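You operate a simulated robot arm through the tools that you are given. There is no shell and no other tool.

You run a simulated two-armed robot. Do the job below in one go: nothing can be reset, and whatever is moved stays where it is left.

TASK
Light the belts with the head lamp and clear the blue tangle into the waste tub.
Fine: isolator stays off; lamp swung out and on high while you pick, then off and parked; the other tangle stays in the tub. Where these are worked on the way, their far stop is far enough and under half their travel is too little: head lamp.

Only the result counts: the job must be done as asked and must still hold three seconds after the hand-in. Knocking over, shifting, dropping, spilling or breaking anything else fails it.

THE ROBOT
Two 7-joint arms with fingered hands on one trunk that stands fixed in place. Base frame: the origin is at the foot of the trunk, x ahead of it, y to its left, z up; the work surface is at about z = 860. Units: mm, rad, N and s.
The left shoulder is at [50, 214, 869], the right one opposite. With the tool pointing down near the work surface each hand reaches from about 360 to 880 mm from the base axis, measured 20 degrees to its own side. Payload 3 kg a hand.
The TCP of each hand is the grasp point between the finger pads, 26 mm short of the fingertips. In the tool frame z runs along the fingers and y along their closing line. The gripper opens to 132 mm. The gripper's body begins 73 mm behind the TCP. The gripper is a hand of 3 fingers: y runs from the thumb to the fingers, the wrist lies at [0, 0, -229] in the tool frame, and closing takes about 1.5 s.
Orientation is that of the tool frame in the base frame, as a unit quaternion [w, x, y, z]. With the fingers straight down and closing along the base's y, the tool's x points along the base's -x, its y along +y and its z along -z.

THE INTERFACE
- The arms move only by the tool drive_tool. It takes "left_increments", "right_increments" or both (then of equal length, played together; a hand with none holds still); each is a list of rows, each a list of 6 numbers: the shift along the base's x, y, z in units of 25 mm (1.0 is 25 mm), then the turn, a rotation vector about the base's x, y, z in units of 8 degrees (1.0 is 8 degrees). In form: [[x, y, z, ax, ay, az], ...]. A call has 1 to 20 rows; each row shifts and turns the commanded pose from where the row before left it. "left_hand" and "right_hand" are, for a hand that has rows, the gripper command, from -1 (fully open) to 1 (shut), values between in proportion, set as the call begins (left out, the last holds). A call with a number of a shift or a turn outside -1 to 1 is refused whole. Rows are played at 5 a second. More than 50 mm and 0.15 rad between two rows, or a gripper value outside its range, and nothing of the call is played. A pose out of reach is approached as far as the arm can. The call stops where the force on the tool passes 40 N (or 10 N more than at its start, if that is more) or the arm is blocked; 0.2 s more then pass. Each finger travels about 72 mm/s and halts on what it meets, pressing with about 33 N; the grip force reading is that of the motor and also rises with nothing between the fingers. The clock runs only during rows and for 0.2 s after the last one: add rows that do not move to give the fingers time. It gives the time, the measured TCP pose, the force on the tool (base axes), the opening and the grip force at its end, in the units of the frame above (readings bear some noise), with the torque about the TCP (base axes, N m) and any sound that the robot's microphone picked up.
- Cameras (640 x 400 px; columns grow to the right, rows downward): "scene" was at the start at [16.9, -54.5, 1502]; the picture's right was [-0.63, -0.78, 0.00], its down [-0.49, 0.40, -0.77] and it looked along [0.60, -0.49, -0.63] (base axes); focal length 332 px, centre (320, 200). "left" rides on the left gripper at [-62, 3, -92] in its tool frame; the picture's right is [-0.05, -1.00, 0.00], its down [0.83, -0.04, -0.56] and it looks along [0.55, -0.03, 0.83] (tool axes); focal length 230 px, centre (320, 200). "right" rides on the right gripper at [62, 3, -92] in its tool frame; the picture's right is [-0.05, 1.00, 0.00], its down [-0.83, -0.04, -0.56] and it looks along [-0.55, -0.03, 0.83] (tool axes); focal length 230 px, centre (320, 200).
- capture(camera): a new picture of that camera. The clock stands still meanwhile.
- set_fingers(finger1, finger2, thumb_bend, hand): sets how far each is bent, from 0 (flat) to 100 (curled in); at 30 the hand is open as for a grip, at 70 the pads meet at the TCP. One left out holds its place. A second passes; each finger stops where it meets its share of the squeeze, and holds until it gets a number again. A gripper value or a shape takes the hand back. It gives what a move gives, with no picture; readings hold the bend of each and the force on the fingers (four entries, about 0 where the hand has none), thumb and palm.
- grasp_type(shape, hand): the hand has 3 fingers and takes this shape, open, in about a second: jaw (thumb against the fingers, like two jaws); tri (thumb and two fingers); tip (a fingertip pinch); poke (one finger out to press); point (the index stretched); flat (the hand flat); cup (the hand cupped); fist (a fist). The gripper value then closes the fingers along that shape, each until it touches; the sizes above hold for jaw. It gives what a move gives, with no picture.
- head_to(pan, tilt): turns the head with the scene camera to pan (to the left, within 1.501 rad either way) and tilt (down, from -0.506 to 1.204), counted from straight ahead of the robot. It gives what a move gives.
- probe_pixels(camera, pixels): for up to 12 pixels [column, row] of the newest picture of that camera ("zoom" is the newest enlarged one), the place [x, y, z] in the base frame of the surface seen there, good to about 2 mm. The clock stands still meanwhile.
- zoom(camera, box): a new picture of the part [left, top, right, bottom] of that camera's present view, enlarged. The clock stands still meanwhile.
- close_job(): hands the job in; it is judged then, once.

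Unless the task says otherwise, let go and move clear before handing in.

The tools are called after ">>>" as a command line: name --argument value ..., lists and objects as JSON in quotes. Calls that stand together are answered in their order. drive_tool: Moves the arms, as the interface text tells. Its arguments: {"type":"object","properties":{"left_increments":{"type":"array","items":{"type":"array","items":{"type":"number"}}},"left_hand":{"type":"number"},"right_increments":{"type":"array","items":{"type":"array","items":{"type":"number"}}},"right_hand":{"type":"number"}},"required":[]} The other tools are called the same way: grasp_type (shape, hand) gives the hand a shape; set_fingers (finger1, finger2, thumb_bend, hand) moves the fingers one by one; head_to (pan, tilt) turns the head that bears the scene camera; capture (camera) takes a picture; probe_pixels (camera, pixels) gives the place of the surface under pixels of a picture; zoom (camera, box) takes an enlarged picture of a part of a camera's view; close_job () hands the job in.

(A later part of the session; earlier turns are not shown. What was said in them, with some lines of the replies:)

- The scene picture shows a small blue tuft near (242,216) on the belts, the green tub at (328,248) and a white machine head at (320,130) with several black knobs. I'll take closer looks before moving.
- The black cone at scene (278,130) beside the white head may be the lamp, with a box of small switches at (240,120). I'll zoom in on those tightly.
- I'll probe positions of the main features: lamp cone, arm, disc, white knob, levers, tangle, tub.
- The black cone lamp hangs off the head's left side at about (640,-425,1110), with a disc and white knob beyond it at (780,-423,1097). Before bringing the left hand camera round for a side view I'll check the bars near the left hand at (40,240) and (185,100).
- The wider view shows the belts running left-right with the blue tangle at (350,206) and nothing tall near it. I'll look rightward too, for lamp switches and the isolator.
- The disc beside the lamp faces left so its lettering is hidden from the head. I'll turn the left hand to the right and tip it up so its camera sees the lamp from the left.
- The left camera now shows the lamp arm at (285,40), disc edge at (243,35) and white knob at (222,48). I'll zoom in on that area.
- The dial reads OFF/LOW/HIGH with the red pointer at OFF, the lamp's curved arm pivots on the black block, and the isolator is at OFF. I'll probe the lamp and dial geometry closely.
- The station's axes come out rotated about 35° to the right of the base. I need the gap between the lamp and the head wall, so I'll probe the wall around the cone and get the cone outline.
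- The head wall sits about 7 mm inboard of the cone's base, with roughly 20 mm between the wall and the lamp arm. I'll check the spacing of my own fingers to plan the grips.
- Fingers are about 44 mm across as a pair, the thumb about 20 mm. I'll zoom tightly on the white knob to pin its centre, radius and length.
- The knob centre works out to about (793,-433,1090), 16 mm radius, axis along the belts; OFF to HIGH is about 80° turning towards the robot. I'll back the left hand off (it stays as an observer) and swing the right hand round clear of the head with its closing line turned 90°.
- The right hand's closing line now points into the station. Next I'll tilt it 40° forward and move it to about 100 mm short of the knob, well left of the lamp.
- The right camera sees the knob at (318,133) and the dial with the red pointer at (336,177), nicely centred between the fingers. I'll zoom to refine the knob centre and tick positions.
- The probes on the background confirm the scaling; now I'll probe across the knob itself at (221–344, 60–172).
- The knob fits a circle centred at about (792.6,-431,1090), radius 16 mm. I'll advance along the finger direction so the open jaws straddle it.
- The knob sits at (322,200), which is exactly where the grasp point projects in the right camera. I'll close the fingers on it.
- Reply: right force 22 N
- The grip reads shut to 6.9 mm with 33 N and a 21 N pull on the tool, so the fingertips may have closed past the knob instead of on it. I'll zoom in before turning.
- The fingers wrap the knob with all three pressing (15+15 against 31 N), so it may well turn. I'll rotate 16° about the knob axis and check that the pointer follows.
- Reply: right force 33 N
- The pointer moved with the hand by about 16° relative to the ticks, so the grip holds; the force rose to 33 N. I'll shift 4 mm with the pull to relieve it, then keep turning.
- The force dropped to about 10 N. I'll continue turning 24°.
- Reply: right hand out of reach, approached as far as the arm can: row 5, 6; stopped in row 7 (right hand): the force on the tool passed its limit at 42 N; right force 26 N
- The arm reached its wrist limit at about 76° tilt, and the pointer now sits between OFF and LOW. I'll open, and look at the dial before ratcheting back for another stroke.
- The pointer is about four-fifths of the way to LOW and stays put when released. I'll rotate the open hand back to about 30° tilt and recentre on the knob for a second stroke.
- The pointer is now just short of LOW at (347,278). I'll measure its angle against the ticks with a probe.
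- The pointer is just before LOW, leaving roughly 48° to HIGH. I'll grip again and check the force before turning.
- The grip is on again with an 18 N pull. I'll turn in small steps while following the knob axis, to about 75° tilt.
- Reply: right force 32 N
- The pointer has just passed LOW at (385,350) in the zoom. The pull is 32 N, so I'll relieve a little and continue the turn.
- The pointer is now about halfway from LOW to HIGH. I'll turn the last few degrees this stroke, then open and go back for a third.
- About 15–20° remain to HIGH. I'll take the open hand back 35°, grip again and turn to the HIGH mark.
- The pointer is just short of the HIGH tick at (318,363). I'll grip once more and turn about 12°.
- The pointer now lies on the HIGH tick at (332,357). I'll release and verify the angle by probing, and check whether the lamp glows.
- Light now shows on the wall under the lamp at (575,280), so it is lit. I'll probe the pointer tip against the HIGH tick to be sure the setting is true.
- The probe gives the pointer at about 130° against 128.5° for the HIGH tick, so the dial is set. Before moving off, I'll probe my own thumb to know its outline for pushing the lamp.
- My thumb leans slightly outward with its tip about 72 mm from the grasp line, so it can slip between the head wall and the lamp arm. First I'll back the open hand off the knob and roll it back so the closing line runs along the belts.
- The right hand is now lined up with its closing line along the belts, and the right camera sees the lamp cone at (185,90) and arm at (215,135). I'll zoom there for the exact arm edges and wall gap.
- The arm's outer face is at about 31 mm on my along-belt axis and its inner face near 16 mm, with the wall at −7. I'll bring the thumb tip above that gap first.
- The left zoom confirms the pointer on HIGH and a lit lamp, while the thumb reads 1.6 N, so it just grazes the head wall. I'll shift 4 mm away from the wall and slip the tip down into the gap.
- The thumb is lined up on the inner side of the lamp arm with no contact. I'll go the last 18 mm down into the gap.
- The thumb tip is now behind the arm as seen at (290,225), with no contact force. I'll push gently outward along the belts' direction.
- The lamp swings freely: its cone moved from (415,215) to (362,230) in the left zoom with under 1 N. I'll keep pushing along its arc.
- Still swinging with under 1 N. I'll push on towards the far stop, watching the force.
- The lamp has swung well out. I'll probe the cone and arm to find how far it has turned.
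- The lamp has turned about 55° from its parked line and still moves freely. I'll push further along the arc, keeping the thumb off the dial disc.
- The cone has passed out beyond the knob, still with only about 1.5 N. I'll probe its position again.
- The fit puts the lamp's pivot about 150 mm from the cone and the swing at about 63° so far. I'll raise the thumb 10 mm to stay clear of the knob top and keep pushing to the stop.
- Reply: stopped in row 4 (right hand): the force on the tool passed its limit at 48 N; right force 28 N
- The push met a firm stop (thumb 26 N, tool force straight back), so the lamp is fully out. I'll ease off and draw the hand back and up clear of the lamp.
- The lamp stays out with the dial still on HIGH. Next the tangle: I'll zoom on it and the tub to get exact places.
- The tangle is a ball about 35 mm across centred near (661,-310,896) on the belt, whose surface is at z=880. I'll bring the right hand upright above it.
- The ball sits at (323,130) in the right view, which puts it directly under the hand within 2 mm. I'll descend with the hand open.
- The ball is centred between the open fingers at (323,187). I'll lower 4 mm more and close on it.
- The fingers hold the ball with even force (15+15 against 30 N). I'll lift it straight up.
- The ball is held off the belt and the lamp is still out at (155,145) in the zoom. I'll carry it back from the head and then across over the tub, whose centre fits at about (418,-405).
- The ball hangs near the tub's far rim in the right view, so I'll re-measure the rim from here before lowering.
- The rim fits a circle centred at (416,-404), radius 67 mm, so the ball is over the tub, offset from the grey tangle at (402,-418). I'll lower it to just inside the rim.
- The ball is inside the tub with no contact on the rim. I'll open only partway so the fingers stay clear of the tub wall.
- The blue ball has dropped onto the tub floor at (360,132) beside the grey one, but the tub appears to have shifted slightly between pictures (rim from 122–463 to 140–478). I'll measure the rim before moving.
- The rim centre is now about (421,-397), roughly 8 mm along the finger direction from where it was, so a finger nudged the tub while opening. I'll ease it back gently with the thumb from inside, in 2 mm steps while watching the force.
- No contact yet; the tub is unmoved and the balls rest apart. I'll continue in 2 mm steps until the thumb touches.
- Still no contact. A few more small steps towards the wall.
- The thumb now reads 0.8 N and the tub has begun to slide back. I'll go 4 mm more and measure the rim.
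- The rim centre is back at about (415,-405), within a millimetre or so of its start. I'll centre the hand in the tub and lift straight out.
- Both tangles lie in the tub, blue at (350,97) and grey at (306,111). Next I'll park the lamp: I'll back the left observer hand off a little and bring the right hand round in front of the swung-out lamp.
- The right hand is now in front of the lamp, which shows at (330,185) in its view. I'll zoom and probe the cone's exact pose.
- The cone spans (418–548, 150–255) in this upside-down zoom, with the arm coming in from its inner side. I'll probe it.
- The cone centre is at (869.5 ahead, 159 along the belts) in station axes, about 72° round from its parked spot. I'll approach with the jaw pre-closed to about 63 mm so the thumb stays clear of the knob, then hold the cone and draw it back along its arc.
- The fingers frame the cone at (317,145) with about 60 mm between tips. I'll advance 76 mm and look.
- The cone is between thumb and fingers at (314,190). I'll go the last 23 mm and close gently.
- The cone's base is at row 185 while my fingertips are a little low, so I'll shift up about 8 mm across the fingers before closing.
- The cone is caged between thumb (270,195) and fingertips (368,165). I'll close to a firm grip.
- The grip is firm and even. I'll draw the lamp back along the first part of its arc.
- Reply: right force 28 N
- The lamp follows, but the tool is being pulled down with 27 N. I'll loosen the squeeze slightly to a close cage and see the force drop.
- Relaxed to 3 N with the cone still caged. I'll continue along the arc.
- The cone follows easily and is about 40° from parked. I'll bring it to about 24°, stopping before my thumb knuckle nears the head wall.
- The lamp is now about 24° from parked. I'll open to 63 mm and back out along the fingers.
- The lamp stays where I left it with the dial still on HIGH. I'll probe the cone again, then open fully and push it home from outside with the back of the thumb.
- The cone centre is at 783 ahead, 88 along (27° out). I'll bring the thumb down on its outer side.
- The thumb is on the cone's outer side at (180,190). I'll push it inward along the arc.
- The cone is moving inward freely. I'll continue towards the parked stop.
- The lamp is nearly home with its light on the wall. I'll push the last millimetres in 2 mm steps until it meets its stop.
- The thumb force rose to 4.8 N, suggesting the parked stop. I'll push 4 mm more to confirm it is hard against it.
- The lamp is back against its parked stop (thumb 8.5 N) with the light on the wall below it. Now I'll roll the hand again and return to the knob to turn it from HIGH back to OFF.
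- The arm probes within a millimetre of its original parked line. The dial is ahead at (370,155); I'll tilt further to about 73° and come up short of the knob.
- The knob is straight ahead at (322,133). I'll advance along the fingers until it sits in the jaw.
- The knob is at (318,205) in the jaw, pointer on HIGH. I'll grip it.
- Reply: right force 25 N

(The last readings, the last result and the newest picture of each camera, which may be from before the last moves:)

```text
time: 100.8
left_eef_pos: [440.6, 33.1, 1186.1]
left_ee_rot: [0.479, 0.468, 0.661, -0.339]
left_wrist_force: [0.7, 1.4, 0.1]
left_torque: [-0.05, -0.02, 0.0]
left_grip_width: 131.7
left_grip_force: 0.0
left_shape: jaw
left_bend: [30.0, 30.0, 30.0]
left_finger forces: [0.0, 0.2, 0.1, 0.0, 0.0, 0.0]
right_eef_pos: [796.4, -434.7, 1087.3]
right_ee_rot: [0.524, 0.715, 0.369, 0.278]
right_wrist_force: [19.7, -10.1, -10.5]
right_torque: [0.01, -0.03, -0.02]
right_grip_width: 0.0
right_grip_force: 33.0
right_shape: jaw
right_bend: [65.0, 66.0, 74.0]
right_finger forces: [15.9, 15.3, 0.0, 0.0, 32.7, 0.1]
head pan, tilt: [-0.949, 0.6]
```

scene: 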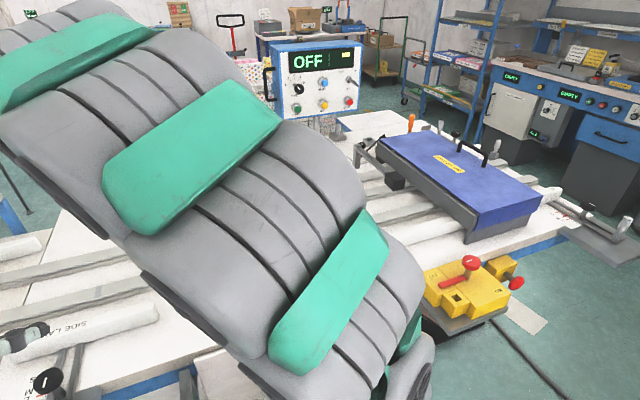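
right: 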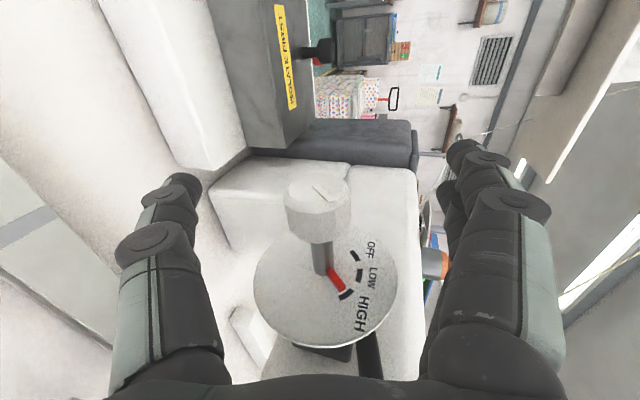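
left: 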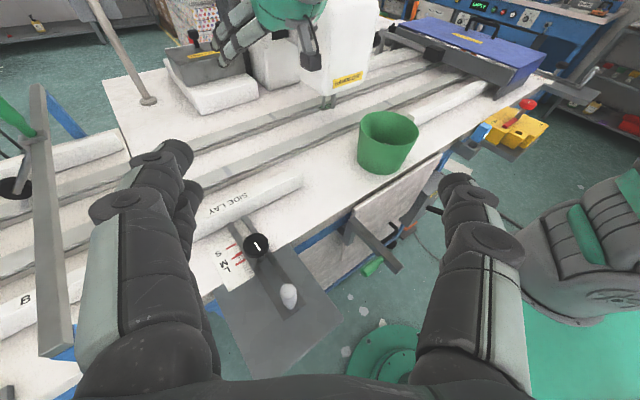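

Gripped, with a 24 N pull. I'll relieve 4 mm and turn back towards OFF in small steps.

>>> drive_tool --right_increments '[[0.098, -0.069, -0.06, 0, 0, 0], [-0.0092, 0.0065, -0.0146, 0.27, 0.383, 0], [-0.0092, 0.0065, -0.0146, 0.27, 0.383, 0], [-0.0092, 0.0065, -0.0146, 0.27, 0.383, 0], [-0.0092, 0.0065, -0.0146, 0.27, 0.383, 0], [-0.0092, 0.0065, -0.0146, 0.27, 0.383, 0], [-0.0092, 0.0065, -0.0146, 0.27, 0.383, 0], [0, 0, 0, 0, 0, 0]]'

>>> zoom --camera "right" --box '[230, 130, 420, 310]'

```text
time: 102.6
left_eef_pos: [440.3, 32.9, 1185.3]
left_ee_rot: [0.479, 0.468, 0.66, -0.339]
left_wrist_force: [-0.3, 0.4, -0.1]
left_torque: [0.0, 0.0, -0.01]
left_grip_width: 131.8
left_grip_force: 0.1
left_shape: jaw
left_bend: [30.0, 30.0, 30.0]
left_finger forces: [0.1, 0.1, 0.0, 0.0, 0.0, 0.1]
right_eef_pos: [797.0, -433.0, 1084.4]
right_ee_rot: [0.376, 0.805, 0.414, 0.199]
right_wrist_force: [8.9, -8.7, -13.9]
right_torque: [-0.09, -0.08, 0.01]
right_grip_width: 0.2
right_grip_force: 33.1
right_shape: jaw
right_bend: [67.0, 68.0, 75.0]
right_finger forces: [7.3, 15.1, 0.1, 0.1, 32.4, 0.1]
head pan, tilt: [-0.949, 0.6]
```

```text
2.22 times, centred on (325, 220) of right
```

zoom: 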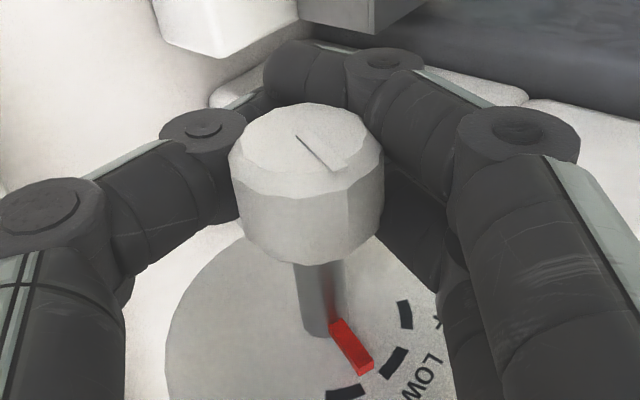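

The pointer is moving back towards LOW. I'll continue to about 30° tilt.

>>> drive_tool --right_increments '[[-0.0092, 0.0065, -0.0146, 0.27, 0.383, 0], [-0.0092, 0.0065, -0.0146, 0.27, 0.383, 0], [-0.0092, 0.0065, -0.0146, 0.27, 0.383, 0], [-0.0092, 0.0065, -0.0146, 0.27, 0.383, 0], [-0.0092, 0.0065, -0.0146, 0.27, 0.383, 0], [0, 0, 0, 0, 0, 0]]'

>>> zoom --camera "right" --box '[230, 130, 420, 310]'

```text
time: 104.0
left_eef_pos: [440.3, 30.6, 1185.5]
left_ee_rot: [0.479, 0.468, 0.66, -0.34]
left_wrist_force: [-0.1, -1.1, -0.3]
left_torque: [0.0, 0.01, 0.02]
left_grip_width: 132.0
left_grip_force: 0.1
left_shape: jaw
left_bend: [30.0, 30.0, 30.0]
left_finger forces: [0.0, 0.0, 0.1, 0.1, 0.1, 0.0]
right_eef_pos: [795.7, -434.0, 1083.0]
right_ee_rot: [0.241, 0.855, 0.44, 0.128]
right_wrist_force: [-0.1, -8.1, -14.6]
right_torque: [-0.03, -0.03, 0.05]
right_grip_width: 0.0
right_grip_force: 33.2
right_shape: jaw
right_bend: [67.0, 67.0, 75.0]
right_finger forces: [7.4, 6.3, 0.0, 0.1, 32.5, 0.1]
head pan, tilt: [-0.949, 0.6]
```

```text
2.22 times, centred on (325, 220) of right
```

zoom: 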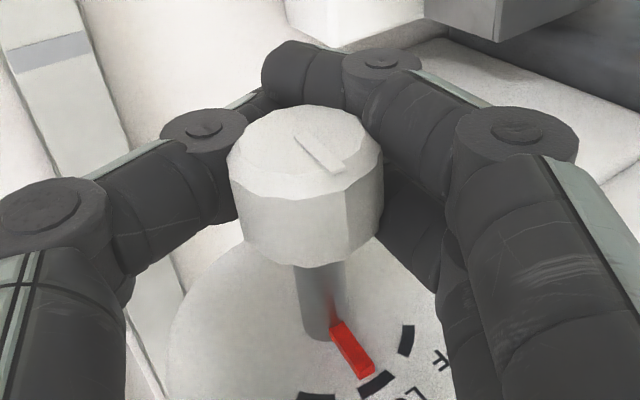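

The pointer is at LOW now. I'll open, take the hand back round to 73°, and grip for the second stroke.

>>> drive_tool --right_increments '[[0, 0, 0, 0, 0, 0], [0, 0, 0, 0, 0, 0], [0, 0, 0, 0, 0, 0], [0, 0, 0, 0, 0, 0], [0, 0, 0, 0, 0, 0], [0, 0, 0, 0, 0, 0], [0, 0, 0.02, -0.296, -0.419, 0], [0, 0, 0.02, -0.296, -0.419, 0], [0, 0, 0.02, -0.296, -0.419, 0], [0, 0, 0.02, -0.296, -0.419, 0], [0, 0, 0.02, -0.296, -0.419, 0], [0, 0, 0.02, -0.296, -0.419, 0], [0, 0, 0.02, -0.296, -0.419, 0], [0, 0, 0.02, -0.296, -0.419, 0], [0, 0, 0.02, -0.296, -0.419, 0], [0, 0, 0.02, -0.296, -0.419, 0], [0, 0, 0, 0, 0, 0]]' --right_hand -1

>>> zoom --camera "right" --box '[230, 130, 420, 310]'

```text
time: 107.6
left_eef_pos: [440.5, 32.0, 1186.4]
left_ee_rot: [0.48, 0.467, 0.661, -0.338]
left_wrist_force: [-1.1, -0.2, -0.3]
left_torque: [0.0, 0.0, 0.05]
left_grip_width: 131.6
left_grip_force: 0.0
left_shape: jaw
left_bend: [30.0, 30.0, 30.0]
left_finger forces: [0.0, 0.1, 0.0, 0.0, 0.0, 0.0]
right_eef_pos: [797.0, -434.4, 1089.4]
right_ee_rot: [0.525, 0.715, 0.368, 0.278]
right_wrist_force: [-0.6, 0.6, 0.0]
right_torque: [-0.04, -0.03, -0.02]
right_grip_width: 131.7
right_grip_force: 0.1
right_shape: jaw
right_bend: [30.0, 30.0, 30.0]
right_finger forces: [0.0, 0.0, 0.0, 0.0, 0.1, 0.0]
head pan, tilt: [-0.949, 0.6]
```

```text
2.22 times, centred on (325, 220) of right
```

zoom: 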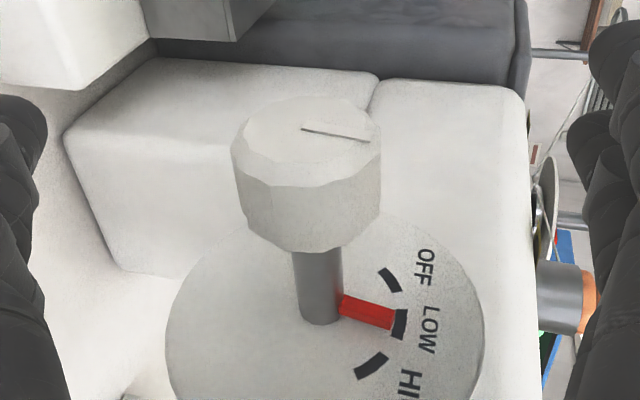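

The pointer rests at LOW at (370,312). I'll grip and turn the second stroke towards OFF.

>>> drive_tool --right_increments '[[0, 0, 0, 0, 0, 0], [0, 0, 0, 0, 0, 0], [0, 0, 0, 0, 0, 0], [0, 0, 0, 0, 0, 0], [0, 0, 0, 0, 0, 0], [0, 0, 0, 0, 0, 0], [0, 0, 0, 0, 0, 0]]' --right_hand 1

>>> drive_tool --right_increments '[[0.098, -0.069, -0.06, 0, 0, 0], [-0.0092, 0.0065, -0.0146, 0.27, 0.383, 0], [-0.0092, 0.0065, -0.0146, 0.27, 0.383, 0], [-0.0092, 0.0065, -0.0146, 0.27, 0.383, 0], [-0.0092, 0.0065, -0.0146, 0.27, 0.383, 0], [-0.0092, 0.0065, -0.0146, 0.27, 0.383, 0], [-0.0092, 0.0065, -0.0146, 0.27, 0.383, 0], [-0.0092, 0.0065, -0.0146, 0.27, 0.383, 0], [0, 0, 0, 0, 0, 0]]'

>>> zoom --camera "right" --box '[230, 130, 420, 310]'

```text
time: 109.2
left_eef_pos: [440.3, 31.1, 1185.4]
left_ee_rot: [0.479, 0.468, 0.66, -0.339]
left_wrist_force: [-0.2, -0.3, -0.1]
left_torque: [-0.04, -0.03, 0.01]
left_grip_width: 131.8
left_grip_force: 0.0
left_shape: jaw
left_bend: [30.0, 30.0, 30.0]
left_finger forces: [0.0, 0.0, 0.0, 0.1, 0.1, 0.1]
right_eef_pos: [797.2, -434.4, 1087.6]
right_ee_rot: [0.525, 0.715, 0.37, 0.277]
right_wrist_force: [20.5, -10.6, -9.5]
right_torque: [-0.02, -0.02, 0.05]
right_grip_width: 0.0
right_grip_force: 32.5
right_shape: jaw
right_bend: [66.0, 67.0, 74.0]
right_finger forces: [15.8, 15.5, 0.1, 0.0, 32.4, 0.0]
head pan, tilt: [-0.949, 0.6]
```

```text
time: 111.2
left_eef_pos: [442.0, 32.3, 1186.4]
left_ee_rot: [0.48, 0.468, 0.66, -0.339]
left_wrist_force: [0.3, 0.0, -0.4]
left_torque: [-0.02, 0.0, 0.0]
left_grip_width: 131.9
left_grip_force: 0.0
left_shape: jaw
left_bend: [30.0, 30.0, 30.0]
left_finger forces: [0.1, 0.1, 0.1, 0.0, 0.0, 0.0]
right_eef_pos: [796.8, -434.1, 1082.5]
right_ee_rot: [0.349, 0.817, 0.42, 0.185]
right_wrist_force: [7.1, -6.2, -14.7]
right_torque: [-0.04, 0.01, 0.04]
right_grip_width: 0.0
right_grip_force: 32.7
right_shape: jaw
right_bend: [68.0, 69.0, 75.0]
right_finger forces: [7.9, 15.2, 0.0, 0.0, 33.2, 0.0]
head pan, tilt: [-0.949, 0.6]
```

```text
2.22 times, centred on (325, 220) of right
```

zoom: 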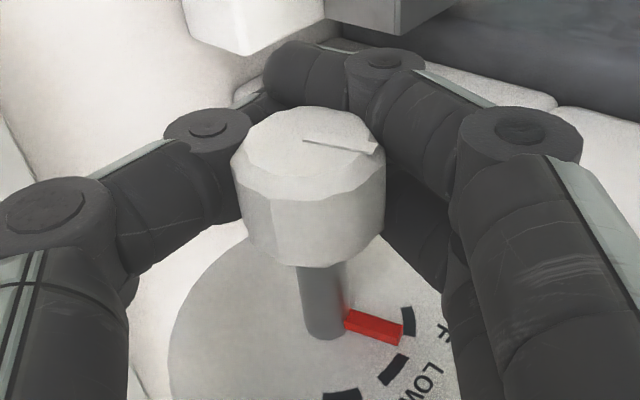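

The pointer is past midway from LOW to OFF. I'll turn about 11° more and check.

>>> drive_tool --right_increments '[[-0.0092, 0.0065, -0.0146, 0.27, 0.383, 0], [-0.0092, 0.0065, -0.0146, 0.27, 0.383, 0], [-0.0092, 0.0065, -0.0146, 0.27, 0.383, 0], [0, 0, 0, 0, 0, 0]]'

>>> zoom --camera "right" --box '[230, 130, 420, 310]'

```text
time: 112.2
left_eef_pos: [440.8, 32.0, 1186.9]
left_ee_rot: [0.48, 0.467, 0.661, -0.338]
left_wrist_force: [0.1, 0.0, 0.3]
left_torque: [-0.02, 0.03, 0.01]
left_grip_width: 131.8
left_grip_force: 0.1
left_shape: jaw
left_bend: [30.0, 30.0, 30.0]
left_finger forces: [0.1, 0.1, 0.0, 0.1, 0.0, 0.0]
right_eef_pos: [796.7, -432.4, 1082.2]
right_ee_rot: [0.267, 0.848, 0.436, 0.144]
right_wrist_force: [0.0, -6.6, -15.5]
right_torque: [-0.05, -0.03, 0.06]
right_grip_width: 0.2
right_grip_force: 33.1
right_shape: jaw
right_bend: [68.0, 69.0, 75.0]
right_finger forces: [7.3, 5.0, 0.0, 0.0, 33.8, 0.0]
head pan, tilt: [-0.949, 0.6]
```

```text
2.22 times, centred on (325, 220) of right
```

zoom: 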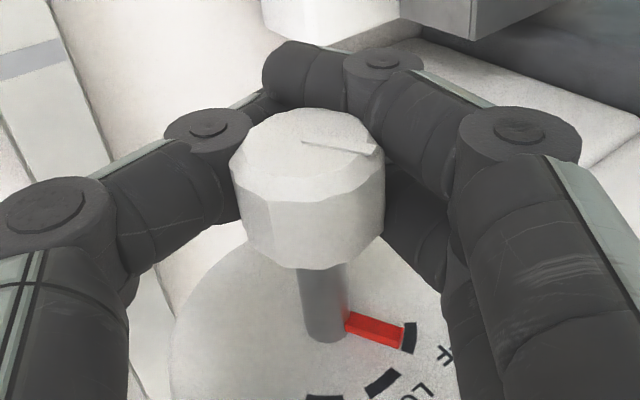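

The pointer tip is at the edge of the OFF tick. I'll turn about 7° more, then release and measure.

>>> drive_tool --right_increments '[[-0.0092, 0.0065, -0.0146, 0.27, 0.383, 0], [-0.0092, 0.0065, -0.0146, 0.27, 0.383, 0], [0, 0, 0, 0, 0, 0]]'

>>> drive_tool --right_increments '[[0, 0, 0, 0, 0, 0], [0, 0, 0, 0, 0, 0], [0, 0, 0, 0, 0, 0], [0, 0, 0, 0, 0, 0], [0, 0, 0, 0, 0, 0], [0, 0, 0, 0, 0, 0]]' --right_hand -1

>>> zoom --camera "right" --box '[270, 200, 390, 320]'

>>> zoom --camera "left" --box '[180, 0, 340, 100]'

```text
time: 113.0
left_eef_pos: [441.5, 31.5, 1185.8]
left_ee_rot: [0.479, 0.468, 0.661, -0.339]
left_wrist_force: [-0.1, -0.5, 0.2]
left_torque: [0.0, 0.02, -0.01]
left_grip_width: 131.9
left_grip_force: 0.1
left_shape: jaw
left_bend: [30.0, 30.0, 30.0]
left_finger forces: [0.1, 0.1, 0.0, 0.1, 0.1, 0.0]
right_eef_pos: [796.4, -434.0, 1080.9]
right_ee_rot: [0.211, 0.864, 0.444, 0.114]
right_wrist_force: [-4.4, -2.9, -14.6]
right_torque: [-0.07, -0.05, 0.07]
right_grip_width: 0.2
right_grip_force: 33.1
right_shape: jaw
right_bend: [68.0, 70.0, 75.0]
right_finger forces: [6.5, 4.8, 0.0, 0.1, 35.8, 0.0]
head pan, tilt: [-0.949, 0.6]
```

```text
time: 114.4
left_eef_pos: [441.8, 33.2, 1186.4]
left_ee_rot: [0.479, 0.468, 0.661, -0.339]
left_wrist_force: [0.3, -0.2, -0.2]
left_torque: [0.02, -0.03, -0.03]
left_grip_width: 132.0
left_grip_force: 0.0
left_shape: jaw
left_bend: [30.0, 30.0, 30.0]
left_finger forces: [0.0, 0.0, 0.1, 0.0, 0.0, 0.0]
right_eef_pos: [796.7, -432.4, 1082.5]
right_ee_rot: [0.211, 0.864, 0.443, 0.113]
right_wrist_force: [0.3, 0.5, 0.4]
right_torque: [-0.01, 0.02, -0.01]
right_grip_width: 131.7
right_grip_force: 0.1
right_shape: jaw
right_bend: [30.0, 30.0, 30.0]
right_finger forces: [0.1, 0.2, 0.0, 0.0, 0.0, 0.0]
head pan, tilt: [-0.949, 0.6]
```

```text
3.33 times, centred on (330, 260) of right
```

zoom: 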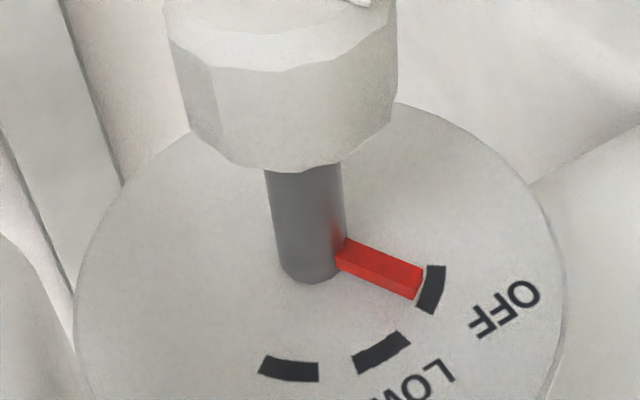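

```text
4.00 times, centred on (260, 50) of left
```

zoom: 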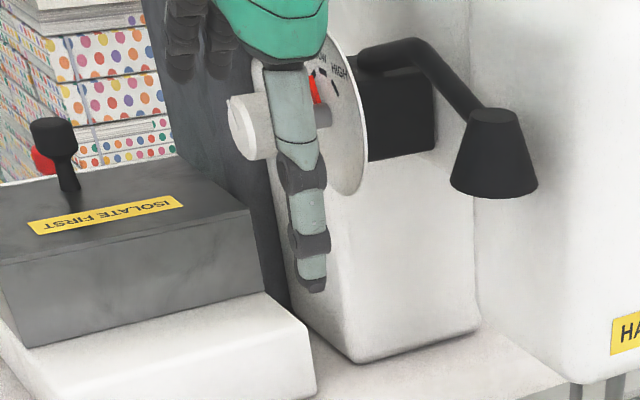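

The glow on the wall has gone, so the lamp is off; the pointer lies against the OFF tick. I'll measure how exactly.

>>> zoom --camera "right" --box '[270, 200, 390, 320]'

>>> probe_pixels --camera "zoom" --pixels '[[415, 275], [350, 252], [380, 262], [432, 288], [437, 270], [425, 308], [380, 352], [289, 368], [300, 240], [330, 255], [420, 292], [360, 275]]'

```text
3.33 times, centred on (330, 260) of right
```

zoom: 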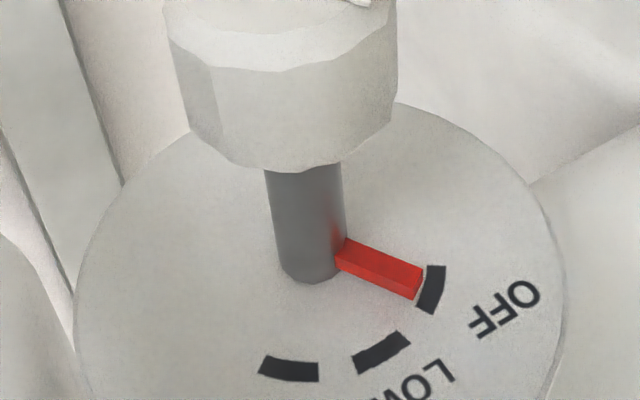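

```text
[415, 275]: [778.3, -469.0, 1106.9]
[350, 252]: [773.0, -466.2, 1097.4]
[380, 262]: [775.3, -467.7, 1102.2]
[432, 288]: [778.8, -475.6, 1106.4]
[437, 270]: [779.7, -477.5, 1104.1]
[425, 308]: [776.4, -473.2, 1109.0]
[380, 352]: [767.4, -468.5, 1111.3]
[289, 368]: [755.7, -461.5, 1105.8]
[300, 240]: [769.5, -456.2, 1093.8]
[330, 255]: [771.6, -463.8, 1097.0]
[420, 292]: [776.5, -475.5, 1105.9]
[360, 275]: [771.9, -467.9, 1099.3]
```

The pointer is about 10° short of its original OFF position, though the lamp is out. I'll take one more short grip to bring it fully to OFF.

>>> drive_tool --right_increments '[[0, 0, 0.023, -0.267, -0.378, 0], [0, 0, 0.023, -0.267, -0.378, 0], [0, 0, 0.023, -0.267, -0.378, 0], [0, 0, 0.023, -0.267, -0.378, 0], [0, 0, 0.023, -0.267, -0.378, 0], [0, 0, 0.023, -0.267, -0.378, 0], [0, 0, 0, 0, 0, 0]]'

>>> drive_tool --right_increments '[[0, 0, 0, 0, 0, 0], [0, 0, 0, 0, 0, 0], [0, 0, 0, 0, 0, 0], [0, 0, 0, 0, 0, 0], [0, 0, 0, 0, 0, 0], [0, 0, 0, 0, 0, 0], [0, 0, 0, 0, 0, 0]]' --right_hand 1

>>> drive_tool --right_increments '[[0.05, -0.035, -0.06, 0, 0, 0], [-0.0092, 0.0065, -0.0146, 0.27, 0.383, 0], [-0.0092, 0.0065, -0.0146, 0.27, 0.383, 0], [-0.0092, 0.0065, -0.0146, 0.27, 0.383, 0], [0, 0, 0, 0, 0, 0]]'

>>> zoom --camera "right" --box '[230, 130, 420, 310]'

```text
time: 116.0
left_eef_pos: [440.0, 32.6, 1186.0]
left_ee_rot: [0.479, 0.468, 0.661, -0.338]
left_wrist_force: [-1.0, -0.3, -0.3]
left_torque: [-0.03, 0.02, -0.02]
left_grip_width: 132.0
left_grip_force: 0.1
left_shape: jaw
left_bend: [30.0, 30.0, 30.0]
left_finger forces: [0.0, 0.0, 0.0, 0.0, 0.0, 0.1]
right_eef_pos: [796.6, -431.6, 1085.1]
right_ee_rot: [0.374, 0.806, 0.413, 0.199]
right_wrist_force: [-0.2, -0.1, -0.3]
right_torque: [0.02, 0.0, 0.03]
right_grip_width: 132.0
right_grip_force: 0.2
right_shape: jaw
right_bend: [30.0, 30.0, 30.0]
right_finger forces: [0.0, 0.0, 0.0, 0.1, 0.0, 0.0]
head pan, tilt: [-0.949, 0.6]
```

```text
time: 117.6
left_eef_pos: [442.0, 32.4, 1185.5]
left_ee_rot: [0.479, 0.468, 0.661, -0.338]
left_wrist_force: [-0.8, -0.1, 0.1]
left_torque: [-0.02, -0.03, 0.04]
left_grip_width: 132.0
left_grip_force: 0.0
left_shape: jaw
left_bend: [30.0, 30.0, 30.0]
left_finger forces: [0.0, 0.0, 0.0, 0.0, 0.0, 0.0]
right_eef_pos: [795.9, -432.6, 1083.9]
right_ee_rot: [0.373, 0.806, 0.414, 0.198]
right_wrist_force: [10.9, -6.0, -13.7]
right_torque: [0.01, 0.04, 0.07]
right_grip_width: 0.1
right_grip_force: 33.2
right_shape: jaw
right_bend: [67.0, 68.0, 74.0]
right_finger forces: [15.1, 14.9, 0.0, 0.0, 31.2, 0.0]
head pan, tilt: [-0.949, 0.6]
```

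```text
time: 118.8
left_eef_pos: [440.9, 31.8, 1186.5]
left_ee_rot: [0.48, 0.467, 0.661, -0.338]
left_wrist_force: [0.4, 0.8, -0.1]
left_torque: [-0.01, 0.0, 0.04]
left_grip_width: 131.6
left_grip_force: 0.0
left_shape: jaw
left_bend: [30.0, 30.0, 30.0]
left_finger forces: [0.0, 0.1, 0.1, 0.1, 0.0, 0.0]
right_eef_pos: [796.8, -433.8, 1082.3]
right_ee_rot: [0.292, 0.839, 0.431, 0.156]
right_wrist_force: [-0.7, -3.9, -4.7]
right_torque: [-0.07, -0.02, 0.06]
right_grip_width: 0.0
right_grip_force: 33.2
right_shape: jaw
right_bend: [68.0, 69.0, 75.0]
right_finger forces: [8.7, 14.8, 0.0, 0.0, 29.7, 0.0]
head pan, tilt: [-0.949, 0.6]
```

```text
2.22 times, centred on (325, 220) of right
```

zoom: 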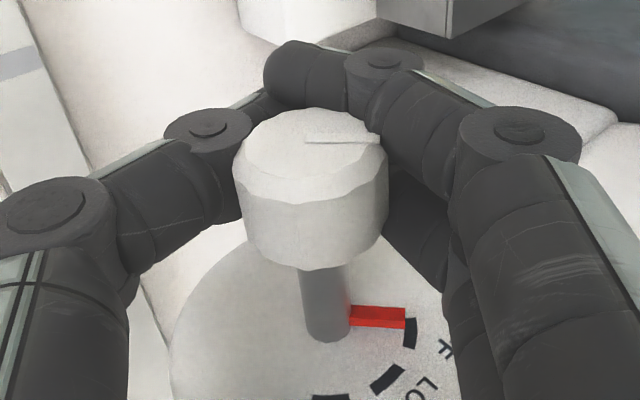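

The pointer now sits on OFF just as it did at the start (tick slightly below its tip). I'll release and measure again.

>>> drive_tool --right_increments '[[0, 0, 0, 0, 0, 0], [0, 0, 0, 0, 0, 0], [0, 0, 0, 0, 0, 0], [0, 0, 0, 0, 0, 0], [0, 0, 0, 0, 0, 0], [0, 0, 0, 0, 0, 0]]' --right_hand -1

>>> zoom --camera "right" --box '[270, 200, 390, 320]'

```text
time: 120.2
left_eef_pos: [440.2, 31.1, 1185.2]
left_ee_rot: [0.479, 0.468, 0.661, -0.338]
left_wrist_force: [0.5, -0.1, 0.9]
left_torque: [0.01, 0.02, -0.03]
left_grip_width: 131.4
left_grip_force: 0.1
left_shape: jaw
left_bend: [30.0, 30.0, 30.0]
left_finger forces: [0.1, 0.0, 0.0, 0.0, 0.1, 0.0]
right_eef_pos: [797.1, -433.1, 1083.6]
right_ee_rot: [0.293, 0.838, 0.432, 0.156]
right_wrist_force: [0.7, 1.1, 0.5]
right_torque: [-0.06, 0.03, -0.01]
right_grip_width: 131.7
right_grip_force: 0.1
right_shape: jaw
right_bend: [30.0, 30.0, 30.0]
right_finger forces: [0.0, 0.0, 0.0, 0.1, 0.0, 0.1]
head pan, tilt: [-0.949, 0.6]
```

```text
3.33 times, centred on (330, 260) of right
```

zoom: 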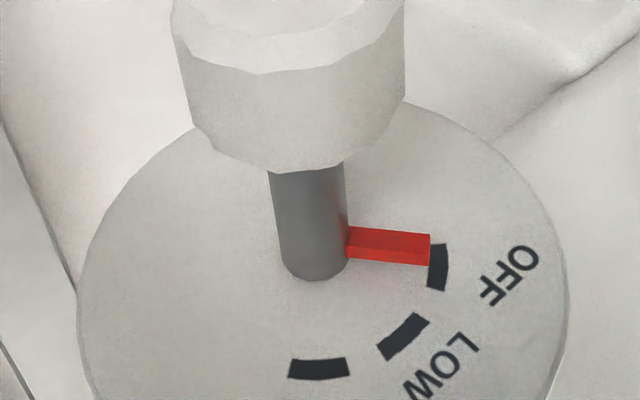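

>>> probe_pixels --camera "zoom" --pixels '[[425, 240], [355, 235], [390, 238], [438, 267], [441, 250], [437, 285], [403, 336], [318, 369]]'

```text
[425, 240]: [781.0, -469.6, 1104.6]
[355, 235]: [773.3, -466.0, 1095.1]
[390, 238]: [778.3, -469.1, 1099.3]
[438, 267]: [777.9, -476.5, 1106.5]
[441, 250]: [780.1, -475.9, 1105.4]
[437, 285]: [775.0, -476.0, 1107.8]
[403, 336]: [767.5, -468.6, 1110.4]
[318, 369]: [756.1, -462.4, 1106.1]
```

The pointer measures about 47–48° against 48.7° for the OFF tick, so it is fully off. I'll back the hand out clear of the knob and away from the machine.

>>> drive_tool --right_increments '[[-0.49, 0.346, 0.748, 0, 0, 0], [-0.49, 0.346, 0.748, 0, 0, 0], [-0.49, 0.346, 0.748, 0, 0, 0], [-0.49, 0.346, 0.748, 0, 0, 0], [-0.49, 0.346, 0.748, 0, 0, 0], [-0.7, 0.45, 0.1, 0.289, 0.408, 0], [-0.7, 0.45, 0.1, 0.289, 0.408, 0], [-0.7, 0.45, 0.1, 0.289, 0.408, 0], [-0.7, 0.45, 0.1, 0.289, 0.408, 0], [-0.7, 0.45, 0, 0.289, 0.408, 0], [-0.7, 0.45, 0, 0.289, 0.408, 0], [0, 0, 0, 0, 0, 0]]'

>>> capture --camera "left"

>>> zoom --camera "left" --box '[180, 0, 340, 100]'

```text
time: 122.8
left_eef_pos: [440.4, 31.2, 1185.2]
left_ee_rot: [0.48, 0.467, 0.661, -0.338]
left_wrist_force: [0.1, 0.1, 0.0]
left_torque: [-0.01, 0.0, 0.01]
left_grip_width: 132.0
left_grip_force: 0.0
left_shape: jaw
left_bend: [30.0, 30.0, 30.0]
left_finger forces: [0.0, 0.0, 0.1, 0.1, 0.1, 0.0]
right_eef_pos: [631.8, -322.8, 1186.3]
right_ee_rot: [0.112, 0.882, 0.453, 0.063]
right_wrist_force: [0.2, -0.3, -0.9]
right_torque: [0.0, 0.0, 0.01]
right_grip_width: 132.1
right_grip_force: 0.1
right_shape: jaw
right_bend: [30.0, 30.0, 30.0]
right_finger forces: [0.0, 0.0, 0.0, 0.0, 0.0, 0.1]
head pan, tilt: [-0.949, 0.6]
```

```text
taken
```

left: 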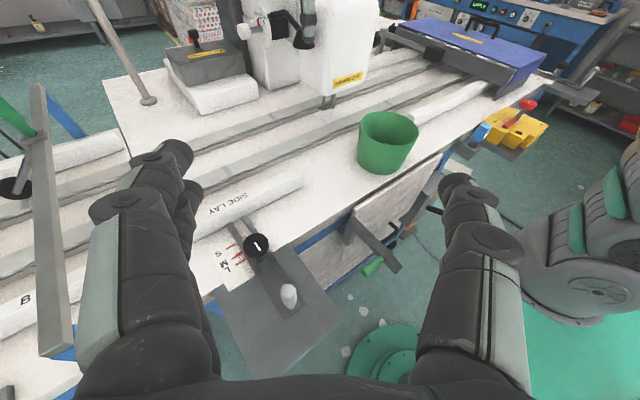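

```text
4.00 times, centred on (260, 50) of left
```

zoom: 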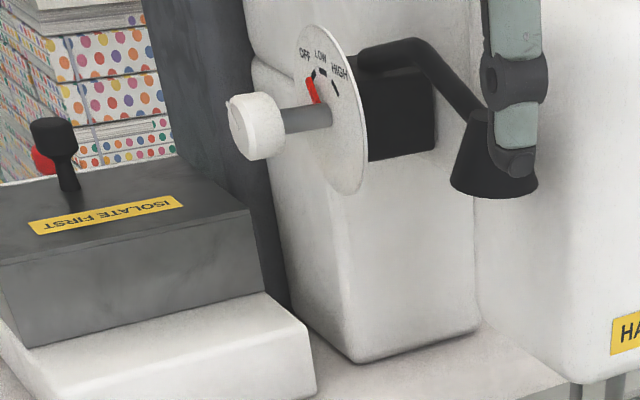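

The dial reads OFF, the lamp is dark and parked. I'll take the right hand back towards where it began, then check the tub and isolator.

>>> drive_tool --right_increments '[[-0.6, 0.2, 0.1, 0.54, 0.76, 0], [-0.6, 0.2, 0.1, 0.5, 0.71, 0], [-0.7, -0.25, 0.15, 0, 0, 0.985], [-0.7, -0.25, 0.15, 0, 0, 0.985], [-0.7, -0.25, 0.15, 0, 0, 0.985], [-0.7, -0.25, 0.15, 0, 0, 0.985], [-0.7, -0.25, 0.15, 0, 0, 0.985], [-0.7, -0.25, 0.15, 0, 0, 0.985], [-0.7, -0.25, 0.15, 0, 0, 0.985], [-0.7, -0.25, 0.15, 0, 0, 0.985], [-0.7, -0.25, 0.15, 0, 0, 0.985], [-0.7, -0.25, 0.15, 0, 0, 0.985], [-0.7, -0.25, 0.15, 0, 0, 0.985], [-0.7, -0.25, 0.15, 0, 0, 0.985], [0, 0, 0, 0, 0, 0]]'

>>> head_to --pan -0.684 --tilt 0.686

>>> capture --camera "scene"

>>> capture --camera "right"

>>> capture --camera "left"

```text
time: 126.0
left_eef_pos: [439.9, 32.3, 1185.5]
left_ee_rot: [0.48, 0.467, 0.661, -0.338]
left_wrist_force: [-0.2, 0.0, -0.8]
left_torque: [0.01, 0.0, 0.0]
left_grip_width: 131.9
left_grip_force: 0.0
left_shape: jaw
left_bend: [30.0, 30.0, 30.0]
left_finger forces: [0.1, 0.0, 0.1, 0.1, 0.0, 0.1]
right_eef_pos: [391.7, -387.5, 1237.5]
right_ee_rot: [-0.002, 0.268, 0.963, 0.005]
right_wrist_force: [-0.9, -0.3, -0.2]
right_torque: [0.01, -0.01, 0.0]
right_grip_width: 131.9
right_grip_force: 0.0
right_shape: jaw
right_bend: [30.0, 30.0, 30.0]
right_finger forces: [0.1, 0.0, 0.0, 0.1, 0.0, 0.0]
head pan, tilt: [-0.949, 0.6]
```

```text
time: 126.8
left_eef_pos: [439.7, 32.2, 1186.0]
left_ee_rot: [0.48, 0.467, 0.661, -0.339]
left_wrist_force: [-0.3, 0.2, -0.2]
left_torque: [0.0, -0.03, 0.0]
left_grip_width: 132.0
left_grip_force: 0.0
left_shape: jaw
left_bend: [30.0, 30.0, 30.0]
left_finger forces: [0.0, 0.0, 0.1, 0.1, 0.0, 0.1]
right_eef_pos: [390.4, -386.8, 1236.3]
right_ee_rot: [-0.002, 0.268, 0.963, 0.005]
right_wrist_force: [-0.6, 0.1, 0.3]
right_torque: [-0.02, -0.01, 0.0]
right_grip_width: 132.0
right_grip_force: 0.1
right_shape: jaw
right_bend: [30.0, 30.0, 30.0]
right_finger forces: [0.0, 0.0, 0.0, 0.0, 0.0, 0.0]
head pan, tilt: [-0.684, 0.686]
```

```text
taken
```

scene: 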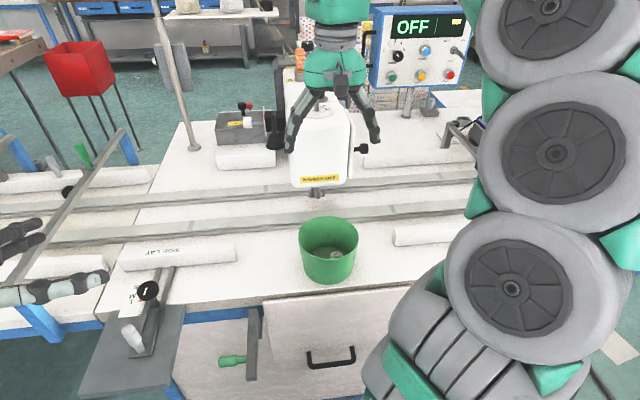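

```text
taken
```

right: 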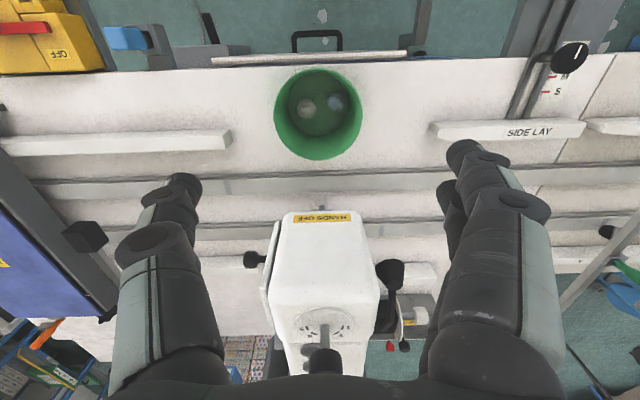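

```text
taken
```

left: 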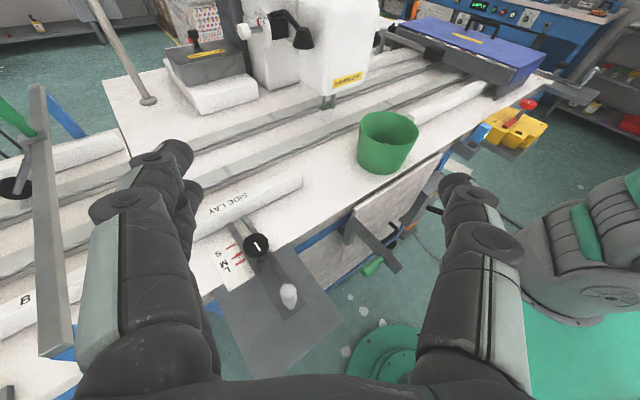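

The tub sits where it did in the first picture, both tangles are inside at (307,108) and (337,103), and the belt is clear. A last close look at the lamp, isolator and tub before handing in.

>>> zoom --camera "left" --box '[200, 0, 340, 100]'

>>> zoom --camera "right" --box '[250, 50, 390, 180]'

>>> zoom --camera "left" --box '[460, 70, 580, 170]'

```text
4.00 times, centred on (270, 50) of left
```

zoom: 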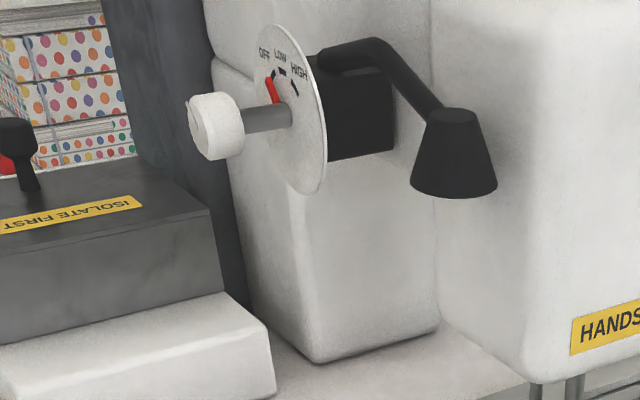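

```text
3.08 times, centred on (320, 115) of right
```

zoom: 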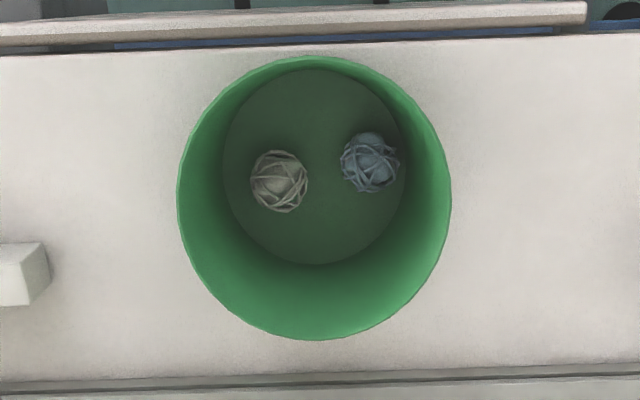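

```text
4.00 times, centred on (520, 120) of left
```

zoom: 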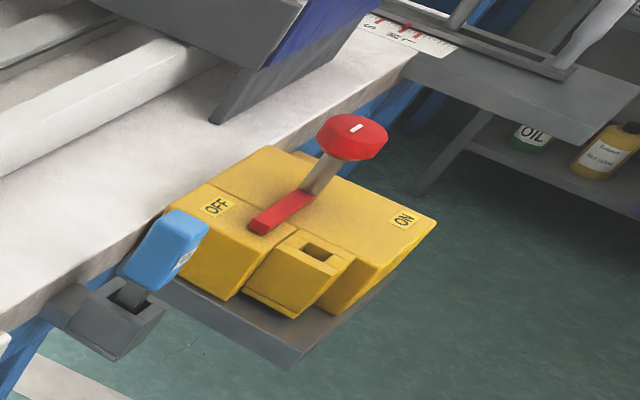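

The last pictures show the lamp dark and parked with its dial on OFF. The blue and grey tangles are both in the tub, the isolator is untouched at OFF, and both hands are clear, so I'm handing in.

>>> close_job

```text
The job is handed in.
```

The blue tangle is in the waste tub beside the grey one. The lamp was swung out to its far stop and on HIGH while I picked.

- **Lamp:** it is now parked against the head with its dial back on OFF.
- **Isolator:** it stayed at OFF; I never touched it.
- **Tub:** my fingers nudged it about 8 mm as they opened to drop the tangle. I eased it back to within a millimetre or two of where it stood, and nothing tipped or spilled.

Both hands are open and clear of the machine. The job is handed in, but no result has come back.
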